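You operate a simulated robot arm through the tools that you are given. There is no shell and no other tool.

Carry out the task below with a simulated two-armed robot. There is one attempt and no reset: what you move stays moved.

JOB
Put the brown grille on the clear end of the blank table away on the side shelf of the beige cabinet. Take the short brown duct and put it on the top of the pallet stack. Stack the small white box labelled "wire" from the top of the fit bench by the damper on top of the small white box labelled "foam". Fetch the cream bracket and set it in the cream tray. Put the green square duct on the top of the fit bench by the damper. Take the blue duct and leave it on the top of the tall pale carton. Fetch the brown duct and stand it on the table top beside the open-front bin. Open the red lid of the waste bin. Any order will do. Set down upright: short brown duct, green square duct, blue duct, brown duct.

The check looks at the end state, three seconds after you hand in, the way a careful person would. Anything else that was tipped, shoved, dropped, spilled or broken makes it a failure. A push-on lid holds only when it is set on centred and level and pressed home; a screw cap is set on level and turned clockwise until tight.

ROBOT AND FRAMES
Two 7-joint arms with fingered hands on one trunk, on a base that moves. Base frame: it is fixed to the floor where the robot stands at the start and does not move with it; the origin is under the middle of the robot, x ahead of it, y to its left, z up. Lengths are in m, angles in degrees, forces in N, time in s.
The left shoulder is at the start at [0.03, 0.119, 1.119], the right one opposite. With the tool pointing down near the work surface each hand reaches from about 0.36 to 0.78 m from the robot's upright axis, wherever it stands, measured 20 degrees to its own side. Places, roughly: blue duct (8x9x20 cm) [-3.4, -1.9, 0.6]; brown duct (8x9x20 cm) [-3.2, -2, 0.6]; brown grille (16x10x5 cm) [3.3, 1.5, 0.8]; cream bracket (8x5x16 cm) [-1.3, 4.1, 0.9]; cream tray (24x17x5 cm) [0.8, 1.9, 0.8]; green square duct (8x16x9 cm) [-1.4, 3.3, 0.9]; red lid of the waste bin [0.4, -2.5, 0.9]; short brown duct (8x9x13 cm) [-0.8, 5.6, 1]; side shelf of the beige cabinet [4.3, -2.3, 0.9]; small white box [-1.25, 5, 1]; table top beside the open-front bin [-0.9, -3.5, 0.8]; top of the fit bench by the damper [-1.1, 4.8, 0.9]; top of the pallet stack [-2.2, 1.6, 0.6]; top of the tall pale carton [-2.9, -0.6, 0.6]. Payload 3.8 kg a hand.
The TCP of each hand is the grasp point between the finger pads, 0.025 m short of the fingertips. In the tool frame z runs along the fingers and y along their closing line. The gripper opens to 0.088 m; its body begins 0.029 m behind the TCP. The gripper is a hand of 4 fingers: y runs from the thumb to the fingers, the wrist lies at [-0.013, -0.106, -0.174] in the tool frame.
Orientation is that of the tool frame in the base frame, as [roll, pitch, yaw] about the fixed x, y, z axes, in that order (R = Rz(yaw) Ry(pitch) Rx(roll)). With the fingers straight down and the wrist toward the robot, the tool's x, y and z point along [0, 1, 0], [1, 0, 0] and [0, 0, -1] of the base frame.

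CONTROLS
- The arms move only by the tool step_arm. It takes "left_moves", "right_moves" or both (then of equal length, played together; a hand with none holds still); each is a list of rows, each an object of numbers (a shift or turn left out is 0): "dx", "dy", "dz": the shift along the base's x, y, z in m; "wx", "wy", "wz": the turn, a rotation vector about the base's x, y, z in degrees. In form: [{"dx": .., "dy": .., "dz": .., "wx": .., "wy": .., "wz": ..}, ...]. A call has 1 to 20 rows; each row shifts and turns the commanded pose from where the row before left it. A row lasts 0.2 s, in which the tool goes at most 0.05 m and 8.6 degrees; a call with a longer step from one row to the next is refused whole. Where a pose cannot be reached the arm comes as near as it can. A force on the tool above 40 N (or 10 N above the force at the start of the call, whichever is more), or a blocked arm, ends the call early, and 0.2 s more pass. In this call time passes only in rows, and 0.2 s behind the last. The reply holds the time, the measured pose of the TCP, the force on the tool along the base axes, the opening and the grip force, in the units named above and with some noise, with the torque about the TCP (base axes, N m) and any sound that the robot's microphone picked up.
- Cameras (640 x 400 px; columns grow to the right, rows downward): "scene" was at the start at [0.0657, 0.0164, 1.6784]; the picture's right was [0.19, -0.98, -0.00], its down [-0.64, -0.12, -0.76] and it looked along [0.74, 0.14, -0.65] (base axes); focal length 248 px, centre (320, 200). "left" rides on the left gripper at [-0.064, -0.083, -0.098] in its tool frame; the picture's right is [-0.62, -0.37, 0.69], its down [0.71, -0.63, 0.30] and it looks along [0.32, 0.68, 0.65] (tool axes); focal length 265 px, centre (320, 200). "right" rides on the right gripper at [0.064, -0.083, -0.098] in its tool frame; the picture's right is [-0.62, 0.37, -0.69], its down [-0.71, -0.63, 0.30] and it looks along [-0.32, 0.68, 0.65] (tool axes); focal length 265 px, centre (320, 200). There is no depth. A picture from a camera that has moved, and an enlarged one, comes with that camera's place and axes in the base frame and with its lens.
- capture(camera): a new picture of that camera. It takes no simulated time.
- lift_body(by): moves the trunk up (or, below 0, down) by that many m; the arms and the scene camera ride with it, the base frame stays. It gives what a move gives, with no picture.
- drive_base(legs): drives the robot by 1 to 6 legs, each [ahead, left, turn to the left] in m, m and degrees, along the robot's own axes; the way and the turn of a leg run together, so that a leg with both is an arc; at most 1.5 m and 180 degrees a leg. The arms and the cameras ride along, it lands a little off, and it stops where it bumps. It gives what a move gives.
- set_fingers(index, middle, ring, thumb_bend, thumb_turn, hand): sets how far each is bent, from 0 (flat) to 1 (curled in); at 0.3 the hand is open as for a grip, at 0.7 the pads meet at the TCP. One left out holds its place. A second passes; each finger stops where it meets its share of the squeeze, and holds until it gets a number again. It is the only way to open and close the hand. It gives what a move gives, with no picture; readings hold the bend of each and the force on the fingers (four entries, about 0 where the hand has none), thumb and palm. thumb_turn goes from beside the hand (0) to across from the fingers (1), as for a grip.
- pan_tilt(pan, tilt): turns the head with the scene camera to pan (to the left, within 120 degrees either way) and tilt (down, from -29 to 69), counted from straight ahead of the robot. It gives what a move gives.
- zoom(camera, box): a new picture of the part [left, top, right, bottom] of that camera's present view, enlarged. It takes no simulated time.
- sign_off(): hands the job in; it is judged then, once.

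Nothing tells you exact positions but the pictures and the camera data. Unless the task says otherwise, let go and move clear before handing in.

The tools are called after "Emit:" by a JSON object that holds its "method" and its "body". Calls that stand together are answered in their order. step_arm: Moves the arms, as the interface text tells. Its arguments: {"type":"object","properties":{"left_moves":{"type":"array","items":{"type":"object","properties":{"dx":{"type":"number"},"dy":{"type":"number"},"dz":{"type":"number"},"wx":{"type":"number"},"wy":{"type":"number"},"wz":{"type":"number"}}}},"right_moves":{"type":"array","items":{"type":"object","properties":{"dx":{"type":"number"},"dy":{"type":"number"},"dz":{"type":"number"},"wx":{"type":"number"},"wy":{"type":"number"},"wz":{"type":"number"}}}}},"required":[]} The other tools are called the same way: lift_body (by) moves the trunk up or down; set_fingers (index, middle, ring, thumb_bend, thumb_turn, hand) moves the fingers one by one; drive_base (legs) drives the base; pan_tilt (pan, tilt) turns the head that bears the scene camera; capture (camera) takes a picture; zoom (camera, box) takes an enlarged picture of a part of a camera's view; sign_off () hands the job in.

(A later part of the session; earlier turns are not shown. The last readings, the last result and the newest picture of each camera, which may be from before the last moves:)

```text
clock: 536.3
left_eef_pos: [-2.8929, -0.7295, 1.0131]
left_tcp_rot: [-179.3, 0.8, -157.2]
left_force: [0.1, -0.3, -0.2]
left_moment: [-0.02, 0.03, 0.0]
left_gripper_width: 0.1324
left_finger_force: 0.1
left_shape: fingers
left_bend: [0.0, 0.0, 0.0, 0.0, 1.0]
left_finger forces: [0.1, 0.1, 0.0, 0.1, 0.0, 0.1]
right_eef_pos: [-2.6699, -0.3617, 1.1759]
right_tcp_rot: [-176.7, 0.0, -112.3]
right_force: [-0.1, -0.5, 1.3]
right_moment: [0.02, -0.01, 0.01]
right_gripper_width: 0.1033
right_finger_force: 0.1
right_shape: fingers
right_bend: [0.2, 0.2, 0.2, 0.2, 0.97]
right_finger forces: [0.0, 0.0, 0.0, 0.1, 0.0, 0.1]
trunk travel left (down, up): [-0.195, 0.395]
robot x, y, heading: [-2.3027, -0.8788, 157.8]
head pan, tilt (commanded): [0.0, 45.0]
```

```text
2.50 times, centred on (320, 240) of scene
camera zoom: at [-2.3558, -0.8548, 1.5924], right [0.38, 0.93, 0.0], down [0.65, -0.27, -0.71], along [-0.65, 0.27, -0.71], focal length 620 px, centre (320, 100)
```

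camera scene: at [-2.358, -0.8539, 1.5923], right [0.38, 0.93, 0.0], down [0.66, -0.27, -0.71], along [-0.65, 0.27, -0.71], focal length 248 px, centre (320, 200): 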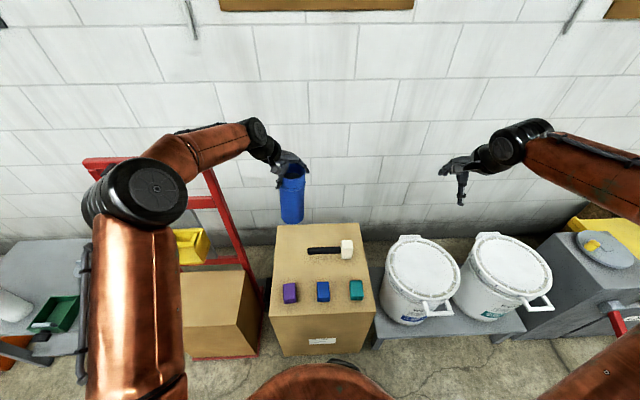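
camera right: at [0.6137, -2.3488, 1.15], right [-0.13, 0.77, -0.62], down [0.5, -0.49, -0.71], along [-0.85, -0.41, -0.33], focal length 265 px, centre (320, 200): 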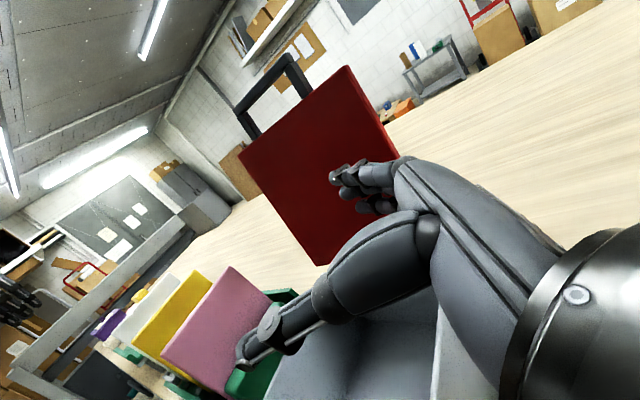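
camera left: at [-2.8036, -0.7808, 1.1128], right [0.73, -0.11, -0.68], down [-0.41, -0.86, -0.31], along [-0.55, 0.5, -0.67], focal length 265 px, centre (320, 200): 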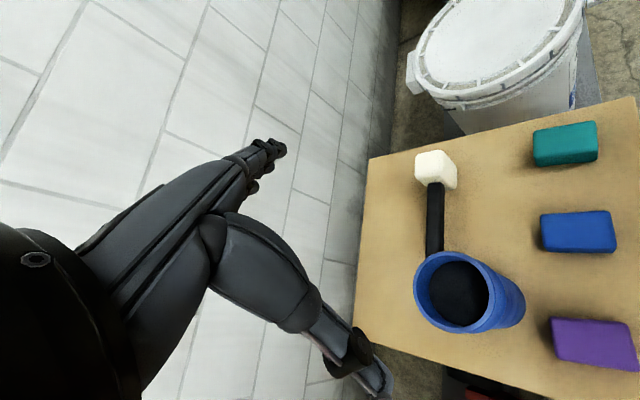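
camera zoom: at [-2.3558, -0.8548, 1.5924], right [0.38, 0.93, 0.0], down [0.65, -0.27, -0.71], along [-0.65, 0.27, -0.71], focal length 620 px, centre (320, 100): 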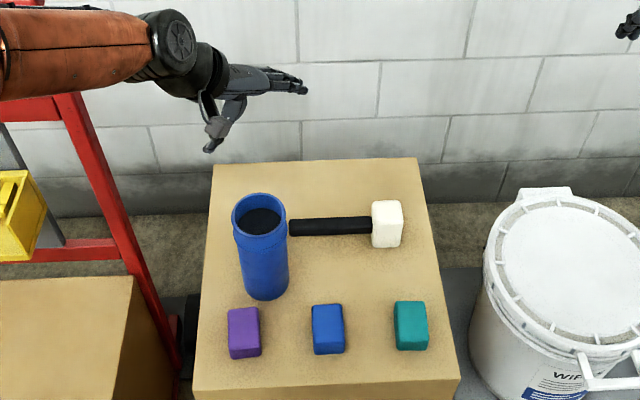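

The blue duct stands upright on the carton. Now back to the gray table for the brown duct, again with the left hand.

Emit:
{"method": "step_arm", "body": {"left_moves": [{"dz": 0.04}, {"dz": 0.04}, {"dz": 0.04}, {"dx": 0.04, "dy": -0.016}, {"dx": 0.04, "dy": -0.016}, {"dx": 0.04, "dy": -0.016}]}}

Emit:
{"method": "drive_base", "body": {"legs": [[-0.4, 0, 0], [0, 1.317, 0], [0.36, 0, 0]]}}

Emit:
{"method": "pan_tilt", "body": {"pan": 10, "tilt": 55}}

Emit:
{"method": "capture", "body": {"camera": "scene"}}

Emit:
{"method": "capture", "body": {"camera": "left"}}

```text
clock: 537.7
left_eef_pos: [-2.7681, -0.7811, 1.1315]
left_tcp_rot: [-179.3, 0.8, -157.3]
left_force: [0.1, 0.4, 0.0]
left_moment: [-0.01, 0.03, 0.01]
left_gripper_width: 0.1322
left_finger_force: 0.0
left_shape: fingers
left_bend: [0.0, 0.0, 0.0, 0.0, 1.0]
left_finger forces: [0.0, 0.1, 0.1, 0.1, 0.0, 0.0]
right_eef_pos: [-2.6678, -0.3637, 1.1754]
right_tcp_rot: [-176.7, 0.1, -112.2]
right_force: [1.1, 0.5, 0.7]
right_moment: [0.0, 0.01, 0.01]
right_gripper_width: 0.1034
right_finger_force: 0.0
right_shape: fingers
right_bend: [0.2, 0.2, 0.2, 0.2, 0.97]
right_finger forces: [0.0, 0.0, 0.0, 0.1, 0.1, 0.0]
trunk travel left (down, up): [-0.195, 0.395]
robot x, y, heading: [-2.3035, -0.8801, 157.7]
head pan, tilt (commanded): [0.0, 45.0]
```

```text
clock: 548.4
left_eef_pos: [-3.2201, -2.0665, 1.131]
left_tcp_rot: [-179.2, 0.8, -156.3]
left_force: [-0.2, -0.1, -0.5]
left_moment: [-0.03, 0.0, 0.01]
left_gripper_width: 0.1324
left_finger_force: 0.1
left_shape: fingers
left_bend: [0.0, 0.0, 0.0, 0.0, 1.0]
left_finger forces: [0.0, 0.1, 0.0, 0.0, 0.1, 0.0]
right_eef_pos: [-3.1289, -1.6474, 1.1752]
right_tcp_rot: [-176.5, 0.1, -111.1]
right_force: [-0.9, 0.4, 0.3]
right_moment: [0.0, -0.03, -0.01]
right_gripper_width: 0.1033
right_finger_force: 0.1
right_shape: fingers
right_bend: [0.2, 0.2, 0.2, 0.2, 0.97]
right_finger forces: [0.0, 0.0, 0.0, 0.0, 0.1, 0.0]
trunk travel left (down, up): [-0.195, 0.395]
robot x, y, heading: [-2.7515, -2.1544, 158.8]
head pan, tilt (commanded): [0.0, 45.0]
```

```text
clock: 549.2
left_eef_pos: [-3.2195, -2.0665, 1.1306]
left_tcp_rot: [-179.3, 0.9, -156.4]
left_force: [0.2, -0.5, 0.7]
left_moment: [0.02, -0.01, 0.02]
left_gripper_width: 0.1324
left_finger_force: 0.1
left_shape: fingers
left_bend: [0.0, 0.0, 0.0, 0.0, 1.0]
left_finger forces: [0.0, 0.1, 0.0, 0.0, 0.0, 0.1]
right_eef_pos: [-3.1263, -1.6489, 1.1761]
right_tcp_rot: [-176.5, 0.1, -111.2]
right_force: [0.5, 0.5, -0.4]
right_moment: [0.0, -0.03, 0.0]
right_gripper_width: 0.1032
right_finger_force: 0.0
right_shape: fingers
right_bend: [0.2, 0.2, 0.2, 0.2, 0.97]
right_finger forces: [0.0, 0.0, 0.1, 0.0, 0.1, 0.1]
trunk travel left (down, up): [-0.195, 0.395]
robot x, y, heading: [-2.7512, -2.1551, 158.8]
head pan, tilt (commanded): [10.0, 55.0]
```

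```text
taken
camera scene: at [-2.7993, -2.1499, 1.579], right [0.19, 0.98, 0.0], down [0.8, -0.16, -0.57], along [-0.56, 0.11, -0.82], focal length 248 px, centre (320, 200)
```

scene: 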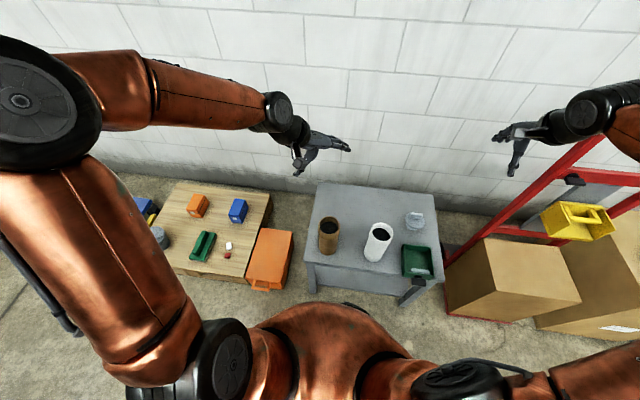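

```text
taken
camera left: at [-3.1291, -2.1161, 1.2318], right [0.73, -0.09, -0.68], down [-0.4, -0.87, -0.31], along [-0.56, 0.49, -0.67], focal length 265 px, centre (320, 200)
```

left: 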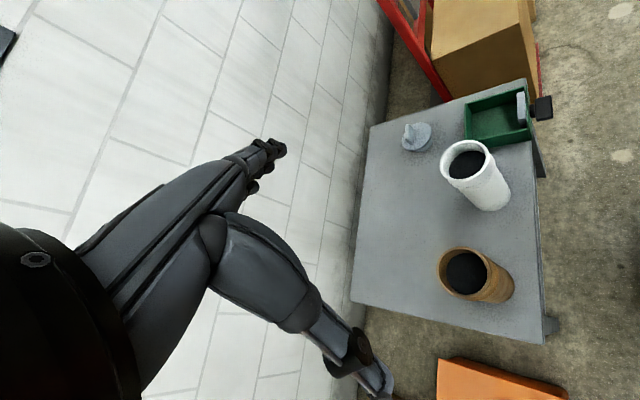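

The brown duct is where expected. I'll move above it and come down in stages.

Emit:
{"method": "step_arm", "body": {"left_moves": [{"dx": -0.0275, "dy": 0.04}, {"dz": -0.045}, {"dz": -0.045}, {"dz": -0.045}, {"dz": -0.045}, {"dz": -0.045}, {"dz": -0.045}, {"dz": -0.04}]}}

Emit:
{"method": "capture", "body": {"camera": "left"}}

Emit:
{"method": "zoom", "body": {"camera": "scene", "box": [240, 150, 440, 310]}}

```text
clock: 551.0
left_eef_pos: [-3.246, -2.0278, 0.8259]
left_tcp_rot: [-179.3, 0.8, -156.2]
left_force: [0.1, 0.1, 1.1]
left_moment: [0.02, 0.01, -0.01]
left_gripper_width: 0.1325
left_finger_force: 0.0
left_shape: fingers
left_bend: [0.0, 0.0, 0.0, 0.0, 1.0]
left_finger forces: [0.0, 0.1, 0.0, 0.1, 0.0, 0.1]
right_eef_pos: [-3.1285, -1.6468, 1.1754]
right_tcp_rot: [-176.6, 0.0, -111.2]
right_force: [-0.3, -0.3, -0.8]
right_moment: [0.03, 0.01, -0.01]
right_gripper_width: 0.1033
right_finger_force: 0.1
right_shape: fingers
right_bend: [0.2, 0.2, 0.2, 0.2, 0.97]
right_finger forces: [0.0, 0.1, 0.0, 0.0, 0.0, 0.1]
trunk travel left (down, up): [-0.195, 0.395]
robot x, y, heading: [-2.7495, -2.1599, 158.7]
head pan, tilt (commanded): [10.0, 55.0]
```

```text
taken
camera left: at [-3.1562, -2.0765, 0.9261], right [0.73, -0.09, -0.68], down [-0.39, -0.87, -0.31], along [-0.56, 0.49, -0.67], focal length 265 px, centre (320, 200)
```

left: 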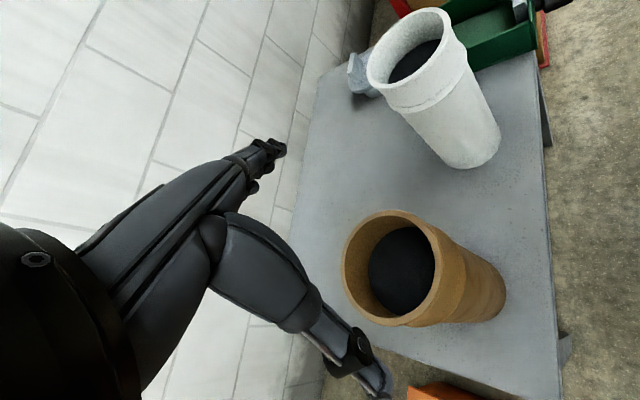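

```text
2.50 times, centred on (340, 230) of scene
camera zoom: at [-2.8001, -2.1496, 1.5789], right [0.19, 0.98, 0.0], down [0.8, -0.16, -0.57], along [-0.56, 0.11, -0.82], focal length 620 px, centre (270, 125)
```

zoom: 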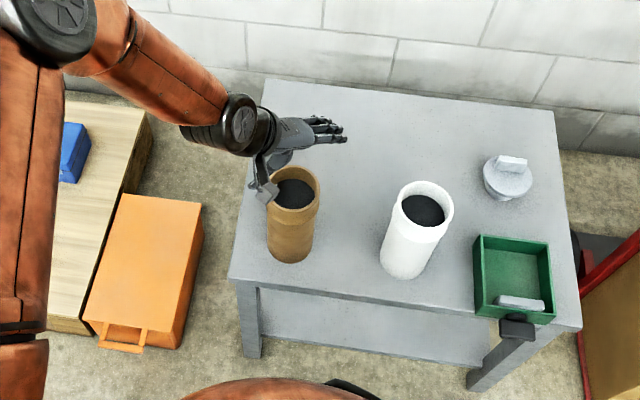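

Emit:
{"method": "step_arm", "body": {"left_moves": [{"dx": 0.001, "dy": -0.004, "dz": -0.03}, {"dz": -0.03}, {"dz": -0.02}, {"dz": -0.012}, {"dz": -0.005}]}}

Emit:
{"method": "set_fingers", "body": {"hand": "left", "index": 0.45, "middle": 0.45, "ring": 0.45, "thumb_bend": 0.45}}

Emit:
{"method": "capture", "body": {"camera": "left"}}

```text
clock: 552.2
left_eef_pos: [-3.2465, -2.0304, 0.7261]
left_tcp_rot: [-179.4, 0.8, -156.3]
left_force: [1.5, -3.7, 9.5]
left_moment: [-0.21, -0.1, -0.01]
left_gripper_width: 0.1322
left_finger_force: 5.0
left_shape: fingers
left_bend: [0.0, 0.0, 0.0, 0.0, 1.0]
left_finger forces: [0.1, 0.1, 0.1, 0.1, 9.4, 0.0]
right_eef_pos: [-3.1256, -1.6477, 1.1758]
right_tcp_rot: [-176.7, 0.1, -111.2]
right_force: [0.1, -0.1, -0.1]
right_moment: [-0.01, 0.04, 0.01]
right_gripper_width: 0.1033
right_finger_force: 0.0
right_shape: fingers
right_bend: [0.2, 0.2, 0.2, 0.2, 0.97]
right_finger forces: [0.1, 0.0, 0.0, 0.0, 0.1, 0.0]
trunk travel left (down, up): [-0.195, 0.395]
robot x, y, heading: [-2.7491, -2.1613, 158.7]
head pan, tilt (commanded): [10.0, 55.0]
```

```text
clock: 553.2
left_eef_pos: [-3.2476, -2.0286, 0.7276]
left_tcp_rot: [-179.7, 0.7, -156.3]
left_force: [-4.8, 4.9, 29.8]
left_moment: [0.74, 0.42, -0.26]
left_gripper_width: 0.1062
left_finger_force: 39.4
left_shape: fingers
left_bend: [0.13, 0.31, 0.39, 0.38, 1.0]
left_finger forces: [18.6, 18.4, 9.4, 0.1, 32.4, 0.1]
right_eef_pos: [-3.1246, -1.6475, 1.1762]
right_tcp_rot: [-176.7, 0.0, -111.1]
right_force: [0.4, -0.1, 0.2]
right_moment: [0.0, -0.01, 0.03]
right_gripper_width: 0.103
right_finger_force: 0.0
right_shape: fingers
right_bend: [0.2, 0.2, 0.2, 0.2, 0.97]
right_finger forces: [0.0, 0.1, 0.0, 0.1, 0.0, 0.1]
trunk travel left (down, up): [-0.195, 0.395]
robot x, y, heading: [-2.7481, -2.1603, 158.8]
head pan, tilt (commanded): [10.0, 55.0]
```

```text
taken
camera left: at [-3.156, -2.0787, 0.8267], right [0.72, -0.09, -0.68], down [-0.4, -0.87, -0.31], along [-0.56, 0.49, -0.66], focal length 265 px, centre (320, 200)
```

left: 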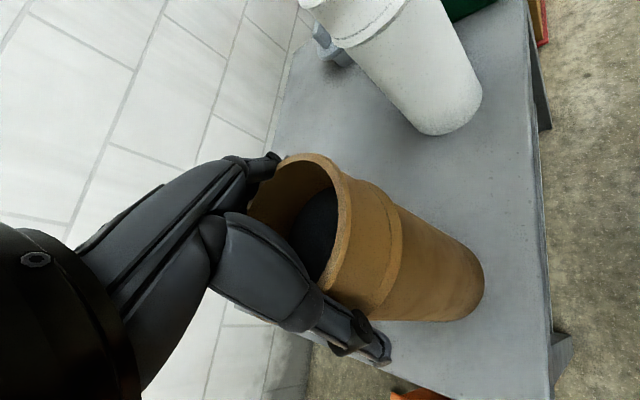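

Firm grip on the brown duct. I'll lift it and check it hangs straight.

Emit:
{"method": "step_arm", "body": {"left_moves": [{"dz": 0.015}, {"dz": 0.025}, {"dz": 0.04}, {"dz": 0.045}, {"dz": 0.045}, {"dz": 0.045}, {"dz": 0.045}, {"dz": 0.045}]}}

Emit:
{"method": "capture", "body": {"camera": "left"}}

Emit:
{"method": "capture", "body": {"camera": "scene"}}

```text
clock: 555.0
left_eef_pos: [-3.2424, -2.0316, 1.0304]
left_tcp_rot: [-179.1, 0.9, -156.3]
left_force: [0.1, -0.7, -3.3]
left_moment: [0.05, 0.02, 0.0]
left_gripper_width: 0.0923
left_finger_force: 16.0
left_shape: fingers
left_bend: [0.18, 0.35, 0.41, 0.42, 1.0]
left_finger forces: [4.0, 6.3, 5.6, 0.0, 15.7, 0.1]
right_eef_pos: [-3.1258, -1.6471, 1.1749]
right_tcp_rot: [-176.7, 0.1, -111.2]
right_force: [0.9, -0.1, -0.1]
right_moment: [0.01, -0.01, 0.01]
right_gripper_width: 0.1031
right_finger_force: 0.0
right_shape: fingers
right_bend: [0.2, 0.2, 0.2, 0.2, 0.97]
right_finger forces: [0.0, 0.0, 0.0, 0.0, 0.1, 0.0]
trunk travel left (down, up): [-0.195, 0.395]
robot x, y, heading: [-2.7501, -2.157, 158.8]
head pan, tilt (commanded): [10.0, 55.0]
```

```text
taken
camera left: at [-3.1517, -2.0813, 1.1318], right [0.73, -0.09, -0.68], down [-0.4, -0.87, -0.31], along [-0.56, 0.49, -0.67], focal length 265 px, centre (320, 200)
```

left: 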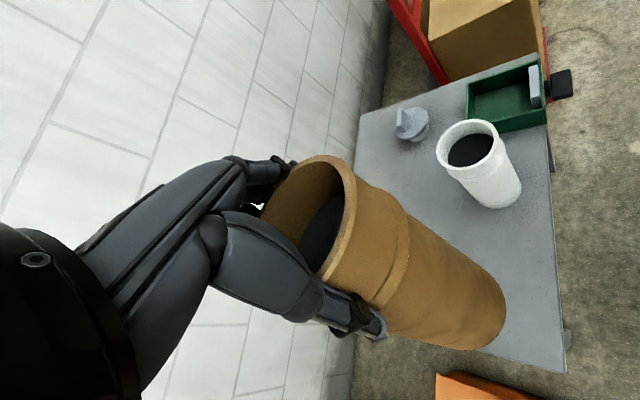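

```text
taken
camera scene: at [-2.7987, -2.15, 1.579], right [0.19, 0.98, 0.0], down [0.8, -0.16, -0.57], along [-0.56, 0.11, -0.82], focal length 248 px, centre (320, 200)
```

scene: 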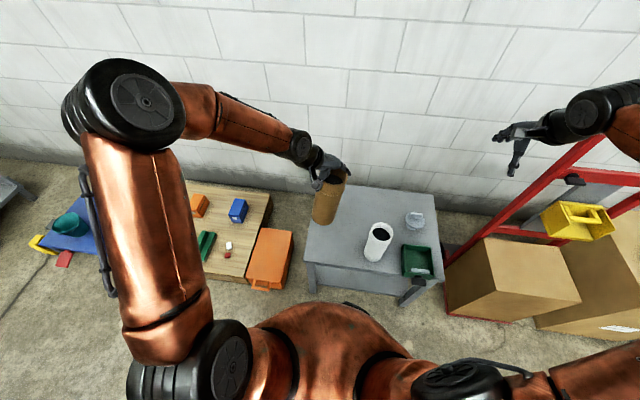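

The grip relaxed as it settled; I'll tighten it before travelling.

Emit:
{"method": "set_fingers", "body": {"hand": "left", "index": 0.55, "middle": 0.55, "ring": 0.55, "thumb_bend": 0.52}}

Emit:
{"method": "capture", "body": {"camera": "left"}}

Emit:
{"method": "zoom", "body": {"camera": "scene", "box": [240, 110, 420, 260]}}

```text
clock: 556.0
left_eef_pos: [-3.2438, -2.0322, 1.0303]
left_tcp_rot: [-179.2, 0.8, -156.3]
left_force: [-0.1, 0.6, -3.2]
left_moment: [0.04, 0.03, 0.0]
left_gripper_width: 0.0873
left_finger_force: 31.5
left_shape: fingers
left_bend: [0.22, 0.4, 0.46, 0.44, 1.0]
left_finger forces: [12.9, 9.5, 8.3, 0.0, 32.2, 0.1]
right_eef_pos: [-3.1282, -1.6482, 1.1756]
right_tcp_rot: [-176.6, 0.1, -111.2]
right_force: [0.1, -0.4, -0.2]
right_moment: [0.02, 0.0, 0.02]
right_gripper_width: 0.1034
right_finger_force: 0.0
right_shape: fingers
right_bend: [0.2, 0.2, 0.2, 0.2, 0.97]
right_finger forces: [0.0, 0.0, 0.1, 0.0, 0.0, 0.0]
trunk travel left (down, up): [-0.195, 0.395]
robot x, y, heading: [-2.7472, -2.1578, 159.0]
head pan, tilt (commanded): [10.0, 55.0]
```

```text
taken
camera left: at [-3.1529, -2.0811, 1.131], right [0.73, -0.09, -0.68], down [-0.39, -0.87, -0.31], along [-0.56, 0.49, -0.67], focal length 265 px, centre (320, 200)
```

left: 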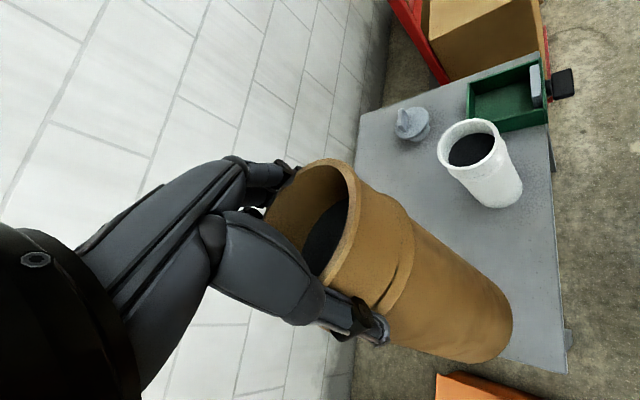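

```text
2.67 times, centred on (330, 185) of scene
camera zoom: at [-2.7999, -2.1497, 1.5789], right [0.19, 0.98, 0.0], down [0.8, -0.16, -0.57], along [-0.56, 0.11, -0.82], focal length 661 px, centre (293, 240)
```

zoom: 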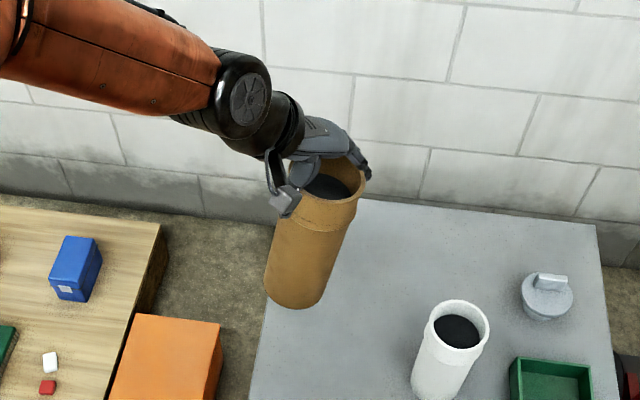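

The duct is leaning about 15° toward the thumb. I'll counter-rotate the hand so the duct hangs plumb, and check.

Emit:
{"method": "step_arm", "body": {"left_moves": [{"wx": 6.87, "wy": 3.008}, {"wx": 6.87, "wy": 3.008}]}}

Emit:
{"method": "capture", "body": {"camera": "left"}}

Emit:
{"method": "zoom", "body": {"camera": "scene", "box": [240, 110, 420, 260]}}

```text
clock: 556.6
left_eef_pos: [-3.2451, -2.0322, 1.0303]
left_tcp_rot: [165.6, 0.9, -156.4]
left_force: [-0.4, 0.6, -2.9]
left_moment: [0.0, 0.02, 0.01]
left_gripper_width: 0.0873
left_finger_force: 29.9
left_shape: fingers
left_bend: [0.22, 0.4, 0.46, 0.44, 1.0]
left_finger forces: [11.7, 9.6, 8.3, 0.1, 31.8, 0.1]
right_eef_pos: [-3.1269, -1.6484, 1.1757]
right_tcp_rot: [-176.6, 0.1, -111.2]
right_force: [-0.3, -0.3, -0.2]
right_moment: [0.01, -0.02, -0.02]
right_gripper_width: 0.103
right_finger_force: 0.0
right_shape: fingers
right_bend: [0.2, 0.2, 0.2, 0.2, 0.97]
right_finger forces: [0.0, 0.1, 0.1, 0.0, 0.0, 0.0]
trunk travel left (down, up): [-0.195, 0.395]
robot x, y, heading: [-2.7454, -2.1622, 158.9]
head pan, tilt (commanded): [10.0, 55.0]
```

```text
taken
camera left: at [-3.1458, -2.1018, 1.1057], right [0.65, 0.08, -0.75], down [-0.44, -0.77, -0.46], along [-0.62, 0.63, -0.47], focal length 265 px, centre (320, 200)
```

left: 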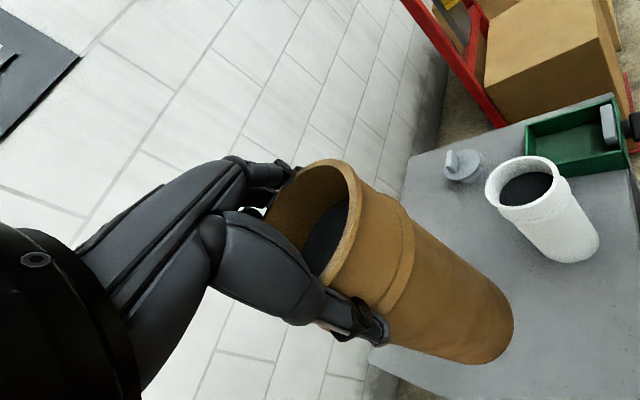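

```text
2.67 times, centred on (330, 185) of scene
camera zoom: at [-2.8002, -2.1503, 1.5789], right [0.19, 0.98, 0.0], down [0.8, -0.16, -0.57], along [-0.56, 0.11, -0.82], focal length 661 px, centre (293, 240)
```

zoom: 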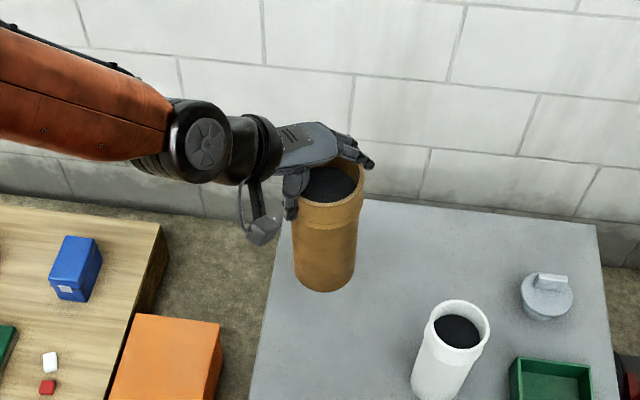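

The duct now hangs plumb. I'll raise it, back away, turn around and head for the long bench's aisle side.

Emit:
{"method": "lift_body", "body": {"by": 0.2}}

Emit:
{"method": "drive_base", "body": {"legs": [[-0.35, 0, 0], [0, 0, 90], [0, 0, 89], [0.5, -0.3, 0]]}}

Emit:
{"method": "pan_tilt", "body": {"pan": 0, "tilt": 30}}

Emit:
{"method": "capture", "body": {"camera": "scene"}}

Emit:
{"method": "capture", "body": {"camera": "left"}}

```text
clock: 558.7
left_eef_pos: [-3.2457, -2.0311, 1.2294]
left_tcp_rot: [165.8, 0.9, -156.5]
left_force: [0.0, -0.1, -3.7]
left_moment: [-0.01, -0.01, -0.03]
left_gripper_width: 0.0871
left_finger_force: 30.9
left_shape: fingers
left_bend: [0.22, 0.4, 0.46, 0.44, 1.0]
left_finger forces: [11.7, 9.6, 8.1, 0.0, 31.6, 0.1]
right_eef_pos: [-3.1269, -1.6474, 1.3755]
right_tcp_rot: [-176.6, 0.1, -111.2]
right_force: [0.0, -0.8, -0.5]
right_moment: [-0.02, 0.05, 0.03]
right_gripper_width: 0.1034
right_finger_force: 0.0
right_shape: fingers
right_bend: [0.2, 0.2, 0.2, 0.2, 0.97]
right_finger forces: [0.0, 0.1, 0.0, 0.1, 0.1, 0.0]
trunk travel left (down, up): [-0.395, 0.195]
robot x, y, heading: [-2.7498, -2.1565, 159.0]
head pan, tilt (commanded): [10.0, 55.0]
```

```text
clock: 571.5
left_eef_pos: [-1.5686, -2.8489, 1.2311]
left_tcp_rot: [165.8, 0.8, 24.4]
left_force: [0.5, 0.0, -3.3]
left_moment: [-0.01, 0.0, -0.01]
left_gripper_width: 0.0869
left_finger_force: 27.8
left_shape: fingers
left_bend: [0.22, 0.41, 0.46, 0.44, 1.0]
left_finger forces: [10.4, 9.1, 7.9, 0.1, 28.5, 0.0]
right_eef_pos: [-1.6793, -3.2351, 1.3754]
right_tcp_rot: [-176.6, 0.1, 69.8]
right_force: [0.6, -0.3, -0.5]
right_moment: [0.01, 0.02, 0.01]
right_gripper_width: 0.1031
right_finger_force: 0.0
right_shape: fingers
right_bend: [0.2, 0.2, 0.2, 0.2, 0.97]
right_finger forces: [0.0, 0.1, 0.1, 0.1, 0.0, 0.0]
trunk travel left (down, up): [-0.395, 0.195]
robot x, y, heading: [-2.0634, -2.7321, -20.2]
head pan, tilt (commanded): [10.0, 55.0]
```

```text
clock: 572.4
left_eef_pos: [-1.5679, -2.8489, 1.2292]
left_tcp_rot: [165.8, 0.8, 24.5]
left_force: [-0.3, -0.2, -2.7]
left_moment: [0.06, 0.01, -0.01]
left_gripper_width: 0.0864
left_finger_force: 28.0
left_shape: fingers
left_bend: [0.22, 0.41, 0.46, 0.44, 1.0]
left_finger forces: [10.2, 9.0, 7.9, 0.0, 28.5, 0.1]
right_eef_pos: [-1.6796, -3.2348, 1.3762]
right_tcp_rot: [-176.5, 0.1, 69.8]
right_force: [-0.5, -0.3, -0.3]
right_moment: [-0.02, -0.04, -0.01]
right_gripper_width: 0.1033
right_finger_force: 0.0
right_shape: fingers
right_bend: [0.2, 0.2, 0.2, 0.2, 0.97]
right_finger forces: [0.0, 0.0, 0.1, 0.0, 0.0, 0.0]
trunk travel left (down, up): [-0.395, 0.195]
robot x, y, heading: [-2.0668, -2.7323, -20.6]
head pan, tilt (commanded): [0.0, 30.0]
```

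```text
taken
camera scene: at [-1.9973, -2.7551, 1.8149], right [-0.34, -0.94, 0.0], down [-0.47, 0.17, -0.87], along [0.81, -0.3, -0.5], focal length 248 px, centre (320, 200)
```

scene: 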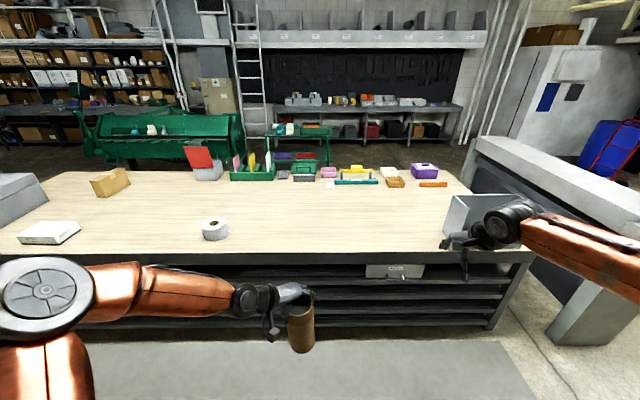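

```text
taken
camera left: at [-1.6696, -2.7791, 1.3058], right [-0.65, -0.09, -0.75], down [0.42, 0.78, -0.46], along [0.63, -0.62, -0.47], focal length 265 px, centre (320, 200)
```

left: 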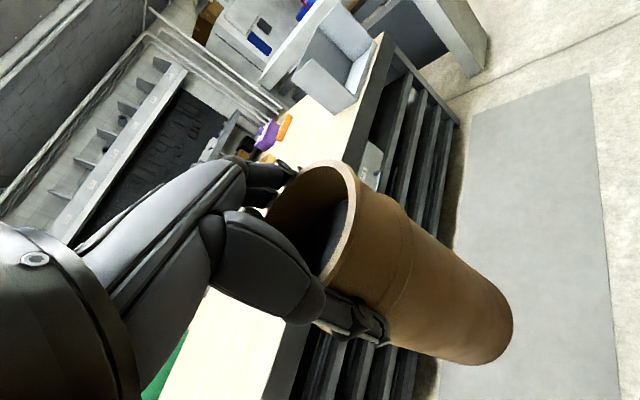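

The target spot is the empty bench area left of the gray open-front bin. I'll drive up to the bench edge.

Emit:
{"method": "drive_base", "body": {"legs": [[0.4, -0.39, 0], [0.38, 0, 0]]}}

Emit:
{"method": "pan_tilt", "body": {"pan": -10, "tilt": 45}}

Emit:
{"method": "capture", "body": {"camera": "scene"}}

Emit:
{"method": "capture", "body": {"camera": "left"}}

```text
clock: 577.6
left_eef_pos: [-0.965, -3.4806, 1.2296]
left_tcp_rot: [165.8, 0.9, 24.4]
left_force: [0.4, 0.3, -2.7]
left_moment: [0.0, 0.02, 0.01]
left_gripper_width: 0.0869
left_finger_force: 27.7
left_shape: fingers
left_bend: [0.22, 0.41, 0.46, 0.44, 1.0]
left_finger forces: [10.3, 9.1, 7.8, 0.0, 28.4, 0.0]
right_eef_pos: [-1.0763, -3.8651, 1.3754]
right_tcp_rot: [-176.6, 0.1, 69.9]
right_force: [0.9, 0.3, 0.7]
right_moment: [-0.04, 0.02, 0.01]
right_gripper_width: 0.103
right_finger_force: 0.0
right_shape: fingers
right_bend: [0.2, 0.2, 0.2, 0.2, 0.97]
right_finger forces: [0.0, 0.0, 0.0, 0.0, 0.1, 0.0]
trunk travel left (down, up): [-0.395, 0.195]
robot x, y, heading: [-1.4619, -3.361, -20.3]
head pan, tilt (commanded): [0.0, 30.0]
```

```text
clock: 578.4
left_eef_pos: [-0.9637, -3.4786, 1.231]
left_tcp_rot: [165.7, 0.9, 24.5]
left_force: [0.3, -0.2, -2.5]
left_moment: [0.05, 0.03, 0.0]
left_gripper_width: 0.087
left_finger_force: 27.6
left_shape: fingers
left_bend: [0.22, 0.41, 0.46, 0.44, 1.0]
left_finger forces: [10.4, 9.1, 7.8, 0.0, 28.5, 0.0]
right_eef_pos: [-1.0755, -3.865, 1.3761]
right_tcp_rot: [-176.6, 0.2, 69.7]
right_force: [0.4, 0.0, 0.7]
right_moment: [0.01, -0.02, -0.03]
right_gripper_width: 0.1034
right_finger_force: 0.1
right_shape: fingers
right_bend: [0.2, 0.2, 0.2, 0.2, 0.97]
right_finger forces: [0.0, 0.1, 0.0, 0.0, 0.0, 0.0]
trunk travel left (down, up): [-0.395, 0.195]
robot x, y, heading: [-1.4658, -3.3588, -20.5]
head pan, tilt (commanded): [-10.0, 45.0]
```

```text
taken
camera scene: at [-1.407, -3.3953, 1.7924], right [-0.5, -0.86, 0.0], down [-0.61, 0.36, -0.71], along [0.61, -0.36, -0.71], focal length 248 px, centre (320, 200)
```

scene: 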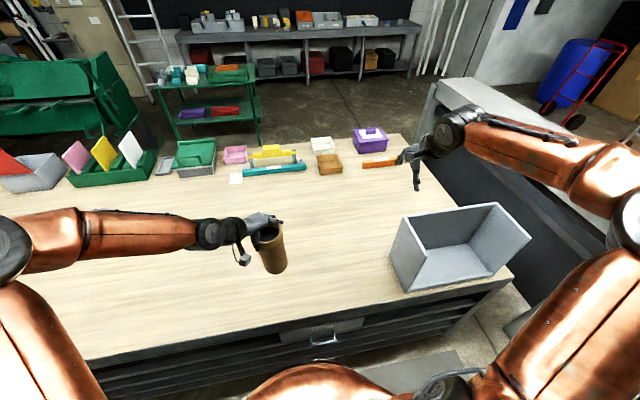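

```text
taken
camera left: at [-1.0649, -3.4101, 1.3056], right [-0.65, -0.09, -0.75], down [0.42, 0.78, -0.46], along [0.63, -0.62, -0.47], focal length 265 px, centre (320, 200)
```

left: 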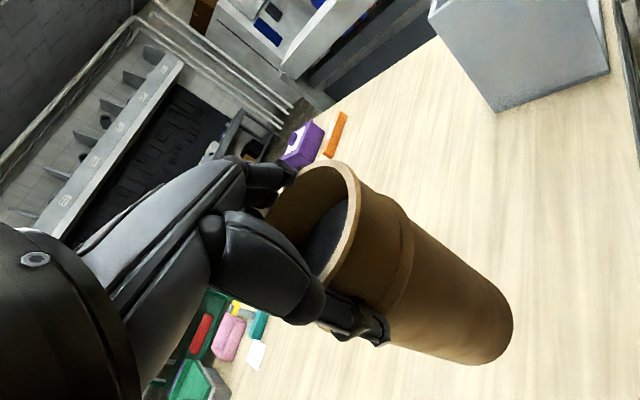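

There's a wide clear area beside the open-front bin. I'll move to the centre of it and lower.

Emit:
{"method": "step_arm", "body": {"left_moves": [{"dx": 0.02, "dy": -0.02}, {"dx": 0.02, "dy": -0.02}, {"dz": -0.045}, {"dz": -0.045}, {"dz": -0.045}, {"dz": -0.045}]}}

Emit:
{"method": "capture", "body": {"camera": "scene"}}

Emit:
{"method": "zoom", "body": {"camera": "scene", "box": [180, 180, 360, 320]}}

Emit:
{"method": "capture", "body": {"camera": "left"}}

```text
clock: 579.8
left_eef_pos: [-0.9271, -3.5184, 1.0478]
left_tcp_rot: [165.7, 0.9, 24.3]
left_force: [-0.7, 0.2, -2.4]
left_moment: [0.05, 0.0, 0.0]
left_gripper_width: 0.0867
left_finger_force: 27.2
left_shape: fingers
left_bend: [0.22, 0.41, 0.47, 0.44, 1.0]
left_finger forces: [10.0, 9.1, 7.9, 0.0, 28.2, 0.0]
right_eef_pos: [-1.0755, -3.8661, 1.3753]
right_tcp_rot: [-176.6, 0.1, 69.7]
right_force: [0.1, 0.5, 0.1]
right_moment: [0.01, 0.02, 0.0]
right_gripper_width: 0.1033
right_finger_force: 0.1
right_shape: fingers
right_bend: [0.2, 0.2, 0.2, 0.2, 0.97]
right_finger forces: [0.1, 0.0, 0.0, 0.0, 0.0, 0.1]
trunk travel left (down, up): [-0.395, 0.195]
robot x, y, heading: [-1.4632, -3.3613, -20.4]
head pan, tilt (commanded): [-10.0, 45.0]
```

```text
taken
camera scene: at [-1.4062, -3.3951, 1.7923], right [-0.5, -0.86, 0.0], down [-0.61, 0.36, -0.71], along [0.61, -0.36, -0.71], focal length 248 px, centre (320, 200)
```

scene: 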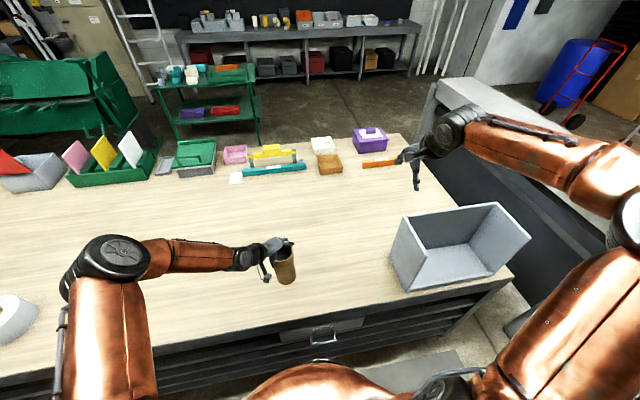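

```text
2.86 times, centred on (270, 250) of scene
camera zoom: at [-1.4062, -3.3951, 1.7923], right [-0.5, -0.86, 0.0], down [-0.61, 0.36, -0.71], along [0.61, -0.36, -0.71], focal length 708 px, centre (463, 57)
```

zoom: 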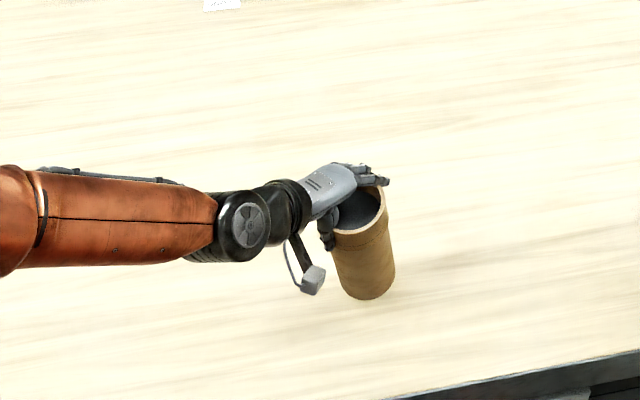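

```text
taken
camera left: at [-1.0272, -3.4485, 1.124], right [-0.65, -0.09, -0.75], down [0.42, 0.78, -0.46], along [0.63, -0.62, -0.47], focal length 265 px, centre (320, 200)
```

left: 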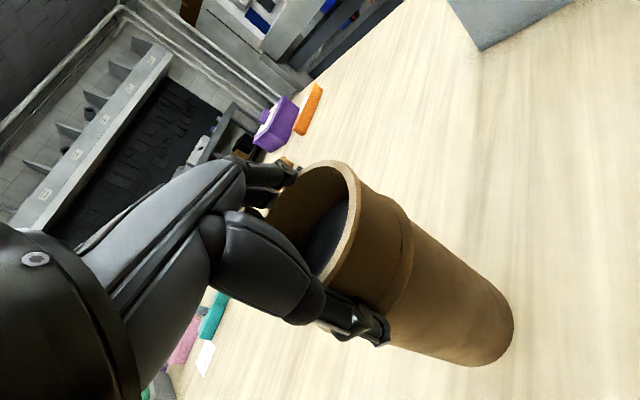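

Emit:
{"method": "step_arm", "body": {"left_moves": [{"dz": -0.022}, {"dz": -0.014}, {"dz": -0.008}]}}

Emit:
{"method": "step_arm", "body": {"left_moves": [{"dz": -0.004}, {"dz": -0.004}]}}

Emit:
{"method": "step_arm", "body": {"left_moves": [{"dz": -0.003}, {"dz": -0.003}]}}

```text
clock: 580.6
left_eef_pos: [-0.9261, -3.5222, 1.0067]
left_tcp_rot: [165.9, 0.8, 24.4]
left_force: [-0.6, -0.2, -3.0]
left_moment: [0.02, 0.01, -0.02]
left_gripper_width: 0.0864
left_finger_force: 27.2
left_shape: fingers
left_bend: [0.22, 0.41, 0.47, 0.44, 1.0]
left_finger forces: [10.1, 8.8, 7.8, 0.0, 27.8, 0.0]
right_eef_pos: [-1.0757, -3.8662, 1.3763]
right_tcp_rot: [-176.6, 0.2, 69.8]
right_force: [0.3, 0.0, -0.2]
right_moment: [-0.04, 0.02, 0.0]
right_gripper_width: 0.1034
right_finger_force: 0.0
right_shape: fingers
right_bend: [0.2, 0.2, 0.2, 0.2, 0.97]
right_finger forces: [0.0, 0.0, 0.1, 0.1, 0.0, 0.1]
trunk travel left (down, up): [-0.395, 0.195]
robot x, y, heading: [-1.4629, -3.3634, -20.4]
head pan, tilt (commanded): [-10.0, 45.0]
```

```text
clock: 581.2
left_eef_pos: [-0.9247, -3.5218, 0.9988]
left_tcp_rot: [165.8, 0.9, 24.4]
left_force: [-0.6, 0.3, -1.8]
left_moment: [0.04, -0.03, -0.05]
left_gripper_width: 0.0864
left_finger_force: 27.4
left_shape: fingers
left_bend: [0.22, 0.41, 0.47, 0.44, 1.0]
left_finger forces: [10.1, 8.9, 7.9, 0.1, 27.8, 0.1]
right_eef_pos: [-1.0775, -3.8664, 1.3764]
right_tcp_rot: [-176.6, 0.1, 69.7]
right_force: [-0.6, 0.2, 0.2]
right_moment: [0.01, 0.01, 0.0]
right_gripper_width: 0.1032
right_finger_force: 0.1
right_shape: fingers
right_bend: [0.2, 0.2, 0.2, 0.2, 0.97]
right_finger forces: [0.1, 0.0, 0.1, 0.1, 0.1, 0.0]
trunk travel left (down, up): [-0.395, 0.195]
robot x, y, heading: [-1.4602, -3.3607, -20.3]
head pan, tilt (commanded): [-10.0, 45.0]
```

```text
clock: 581.8
left_eef_pos: [-0.9241, -3.5182, 0.992]
left_tcp_rot: [165.7, 1.0, 24.3]
left_force: [0.6, 0.2, -3.6]
left_moment: [0.0, -0.02, 0.01]
left_gripper_width: 0.0863
left_finger_force: 27.5
left_shape: fingers
left_bend: [0.22, 0.41, 0.47, 0.44, 1.0]
left_finger forces: [10.0, 8.9, 7.8, 0.0, 27.7, 0.0]
right_eef_pos: [-1.0758, -3.8652, 1.3758]
right_tcp_rot: [-176.6, 0.2, 69.7]
right_force: [0.4, 0.1, 0.0]
right_moment: [-0.02, 0.03, 0.0]
right_gripper_width: 0.1036
right_finger_force: 0.2
right_shape: fingers
right_bend: [0.2, 0.2, 0.2, 0.2, 0.97]
right_finger forces: [0.0, 0.0, 0.1, 0.0, 0.0, 0.0]
trunk travel left (down, up): [-0.395, 0.195]
robot x, y, heading: [-1.4616, -3.3604, -20.3]
head pan, tilt (commanded): [-10.0, 45.0]
```

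Emit:
{"method": "step_arm", "body": {"left_moves": [{"dz": -0.004}, {"dz": -0.004}]}}

Emit:
{"method": "step_arm", "body": {"left_moves": [{"dz": -0.004}, {"dz": -0.004}]}}

Emit:
{"method": "step_arm", "body": {"left_moves": [{"dz": -0.003}, {"dz": -0.003}]}}

Emit:
{"method": "zoom", "body": {"camera": "scene", "box": [180, 200, 360, 340]}}

```text
clock: 582.4
left_eef_pos: [-0.9227, -3.5201, 0.9859]
left_tcp_rot: [165.4, 0.6, 24.6]
left_force: [0.1, 1.6, 11.5]
left_moment: [0.31, 0.22, -0.01]
left_gripper_width: 0.0867
left_finger_force: 29.7
left_shape: fingers
left_bend: [0.22, 0.41, 0.47, 0.44, 1.0]
left_finger forces: [11.0, 9.2, 8.3, 0.0, 30.8, 0.0]
right_eef_pos: [-1.0779, -3.865, 1.3768]
right_tcp_rot: [-176.6, 0.1, 69.7]
right_force: [-0.2, 0.5, 0.6]
right_moment: [0.02, 0.03, 0.03]
right_gripper_width: 0.1034
right_finger_force: 0.0
right_shape: fingers
right_bend: [0.2, 0.2, 0.2, 0.2, 0.97]
right_finger forces: [0.0, 0.0, 0.1, 0.1, 0.0, 0.1]
trunk travel left (down, up): [-0.395, 0.195]
robot x, y, heading: [-1.4608, -3.3633, -20.3]
head pan, tilt (commanded): [-10.0, 45.0]
```

```text
clock: 583.0
left_eef_pos: [-0.9175, -3.5231, 0.9863]
left_tcp_rot: [164.8, 0.4, 24.7]
left_force: [-1.2, 4.3, 20.4]
left_moment: [1.16, 0.82, -0.06]
left_gripper_width: 0.0872
left_finger_force: 33.1
left_shape: fingers
left_bend: [0.23, 0.42, 0.47, 0.44, 1.0]
left_finger forces: [9.1, 8.9, 8.1, 0.0, 40.5, 0.1]
right_eef_pos: [-1.0776, -3.8653, 1.3762]
right_tcp_rot: [-176.5, 0.2, 69.7]
right_force: [0.5, 0.5, 0.8]
right_moment: [-0.03, 0.0, 0.02]
right_gripper_width: 0.103
right_finger_force: 0.1
right_shape: fingers
right_bend: [0.2, 0.2, 0.2, 0.2, 0.97]
right_finger forces: [0.1, 0.0, 0.0, 0.0, 0.1, 0.0]
trunk travel left (down, up): [-0.395, 0.195]
robot x, y, heading: [-1.4651, -3.3628, -20.6]
head pan, tilt (commanded): [-10.0, 45.0]
stopped in row 2 (left hand): the force on the tool passed its limit at 44 N (the readings are from after the stop); the commanded pose is now the measured one
```

```text
clock: 583.6
left_eef_pos: [-0.9156, -3.5238, 0.9848]
left_tcp_rot: [164.1, 0.2, 24.8]
left_force: [-2.7, 4.6, 23.4]
left_moment: [1.49, 1.01, -0.08]
left_gripper_width: 0.0871
left_finger_force: 35.0
left_shape: fingers
left_bend: [0.23, 0.43, 0.48, 0.44, 1.0]
left_finger forces: [8.2, 9.2, 8.4, 0.0, 44.1, 0.0]
right_eef_pos: [-1.0766, -3.8638, 1.3758]
right_tcp_rot: [-176.5, 0.1, 69.6]
right_force: [-0.6, 0.7, -1.2]
right_moment: [0.0, 0.02, 0.04]
right_gripper_width: 0.1032
right_finger_force: 0.0
right_shape: fingers
right_bend: [0.2, 0.2, 0.2, 0.2, 0.97]
right_finger forces: [0.1, 0.0, 0.0, 0.0, 0.0, 0.0]
trunk travel left (down, up): [-0.395, 0.195]
robot x, y, heading: [-1.4665, -3.3633, -20.3]
head pan, tilt (commanded): [-10.0, 45.0]
stopped in row 2 (left hand): the force on the tool passed its limit at 43 N (the readings are from after the stop); the commanded pose is now the measured one
```

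```text
2.86 times, centred on (270, 270) of scene
camera zoom: at [-1.4087, -3.3943, 1.7924], right [-0.5, -0.86, 0.0], down [-0.61, 0.36, -0.71], along [0.61, -0.36, -0.71], focal length 708 px, centre (463, 0)
```

zoom: 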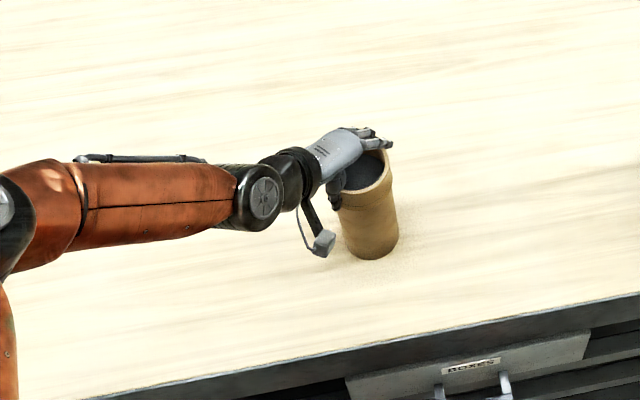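

Firm contact. I'll unload, trim the last few degrees so the base sits flat, then release.

Emit:
{"method": "step_arm", "body": {"left_moves": [{"dz": 0.008}, {"wx": -3.2, "wy": -1.45}]}}

Emit:
{"method": "zoom", "body": {"camera": "scene", "box": [180, 200, 360, 340]}}

Emit:
{"method": "capture", "body": {"camera": "left"}}

```text
clock: 584.2
left_eef_pos: [-0.9172, -3.5236, 0.9889]
left_tcp_rot: [161.1, 0.4, 24.7]
left_force: [-0.9, 0.3, -3.3]
left_moment: [0.05, 0.03, 0.02]
left_gripper_width: 0.0864
left_finger_force: 27.4
left_shape: fingers
left_bend: [0.23, 0.42, 0.48, 0.44, 1.0]
left_finger forces: [9.0, 8.6, 7.8, 0.0, 27.9, 0.1]
right_eef_pos: [-1.0766, -3.8649, 1.3749]
right_tcp_rot: [-176.6, 0.2, 69.7]
right_force: [-0.2, -0.2, 0.4]
right_moment: [-0.01, -0.01, -0.01]
right_gripper_width: 0.103
right_finger_force: 0.0
right_shape: fingers
right_bend: [0.2, 0.2, 0.2, 0.2, 0.97]
right_finger forces: [0.0, 0.0, 0.0, 0.0, 0.1, 0.1]
trunk travel left (down, up): [-0.395, 0.195]
robot x, y, heading: [-1.4631, -3.3611, -20.3]
head pan, tilt (commanded): [-10.0, 45.0]
```

```text
2.86 times, centred on (270, 270) of scene
camera zoom: at [-1.4073, -3.3941, 1.7922], right [-0.5, -0.86, 0.0], down [-0.61, 0.36, -0.71], along [0.61, -0.36, -0.71], focal length 708 px, centre (463, 0)
```

zoom: 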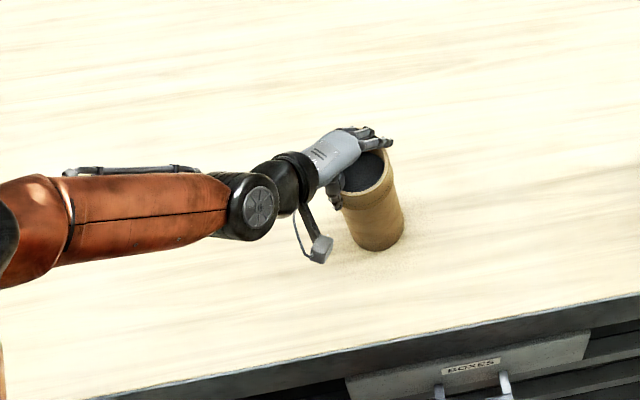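

```text
taken
camera left: at [-1.0211, -3.4494, 1.0554], right [-0.62, -0.15, -0.77], down [0.44, 0.75, -0.5], along [0.65, -0.65, -0.4], focal length 265 px, centre (320, 200)
```

left: 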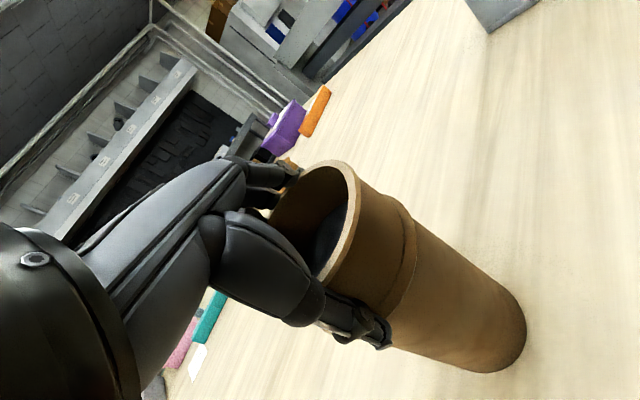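

Now it's plumb in both views. I'll lower to a light contact and release.

Emit:
{"method": "step_arm", "body": {"left_moves": [{"dz": -0.003}]}}

Emit:
{"method": "step_arm", "body": {"left_moves": [{"dz": -0.002}]}}

Emit:
{"method": "step_arm", "body": {"left_moves": [{"dz": -0.002}]}}

```text
clock: 584.6
left_eef_pos: [-0.9159, -3.5248, 0.9887]
left_tcp_rot: [160.9, 0.2, 24.8]
left_force: [-0.7, 0.7, 5.1]
left_moment: [0.29, 0.18, 0.0]
left_gripper_width: 0.0865
left_finger_force: 28.2
left_shape: fingers
left_bend: [0.23, 0.42, 0.48, 0.44, 1.0]
left_finger forces: [9.6, 8.7, 7.8, 0.0, 30.1, 0.0]
right_eef_pos: [-1.0774, -3.8645, 1.3767]
right_tcp_rot: [-176.6, 0.1, 69.7]
right_force: [-0.5, 0.0, -0.1]
right_moment: [-0.01, 0.01, 0.02]
right_gripper_width: 0.1031
right_finger_force: 0.1
right_shape: fingers
right_bend: [0.2, 0.2, 0.2, 0.2, 0.97]
right_finger forces: [0.0, 0.0, 0.0, 0.0, 0.1, 0.1]
trunk travel left (down, up): [-0.395, 0.195]
robot x, y, heading: [-1.4601, -3.3596, -20.3]
head pan, tilt (commanded): [-10.0, 45.0]
```

```text
clock: 585.0
left_eef_pos: [-0.9153, -3.5245, 0.9874]
left_tcp_rot: [160.7, 0.1, 24.8]
left_force: [-0.2, 1.6, 16.4]
left_moment: [0.48, 0.28, -0.02]
left_gripper_width: 0.087
left_finger_force: 30.6
left_shape: fingers
left_bend: [0.23, 0.42, 0.48, 0.44, 1.0]
left_finger forces: [10.3, 9.0, 8.0, 0.0, 32.4, 0.0]
right_eef_pos: [-1.0776, -3.8647, 1.3766]
right_tcp_rot: [-176.7, 0.2, 69.7]
right_force: [-0.1, 1.0, 0.0]
right_moment: [0.01, 0.02, 0.0]
right_gripper_width: 0.1031
right_finger_force: 0.2
right_shape: fingers
right_bend: [0.2, 0.2, 0.2, 0.2, 0.97]
right_finger forces: [0.0, 0.0, 0.1, 0.0, 0.1, 0.0]
trunk travel left (down, up): [-0.395, 0.195]
robot x, y, heading: [-1.4612, -3.3607, -20.1]
head pan, tilt (commanded): [-10.0, 45.0]
```

```text
clock: 585.4
left_eef_pos: [-0.9169, -3.5247, 0.9865]
left_tcp_rot: [160.4, 0.1, 24.9]
left_force: [2.1, 1.8, 27.3]
left_moment: [0.7, 0.32, -0.02]
left_gripper_width: 0.0871
left_finger_force: 31.7
left_shape: fingers
left_bend: [0.23, 0.42, 0.47, 0.44, 1.0]
left_finger forces: [11.0, 9.3, 8.6, 0.0, 34.4, 0.0]
right_eef_pos: [-1.0797, -3.8637, 1.3771]
right_tcp_rot: [-176.7, 0.1, 69.6]
right_force: [0.2, 0.1, 0.3]
right_moment: [-0.02, 0.0, 0.02]
right_gripper_width: 0.1035
right_finger_force: 0.0
right_shape: fingers
right_bend: [0.2, 0.2, 0.2, 0.2, 0.97]
right_finger forces: [0.0, 0.0, 0.0, 0.1, 0.0, 0.0]
trunk travel left (down, up): [-0.395, 0.195]
robot x, y, heading: [-1.4632, -3.3611, -20.6]
head pan, tilt (commanded): [-10.0, 45.0]
```

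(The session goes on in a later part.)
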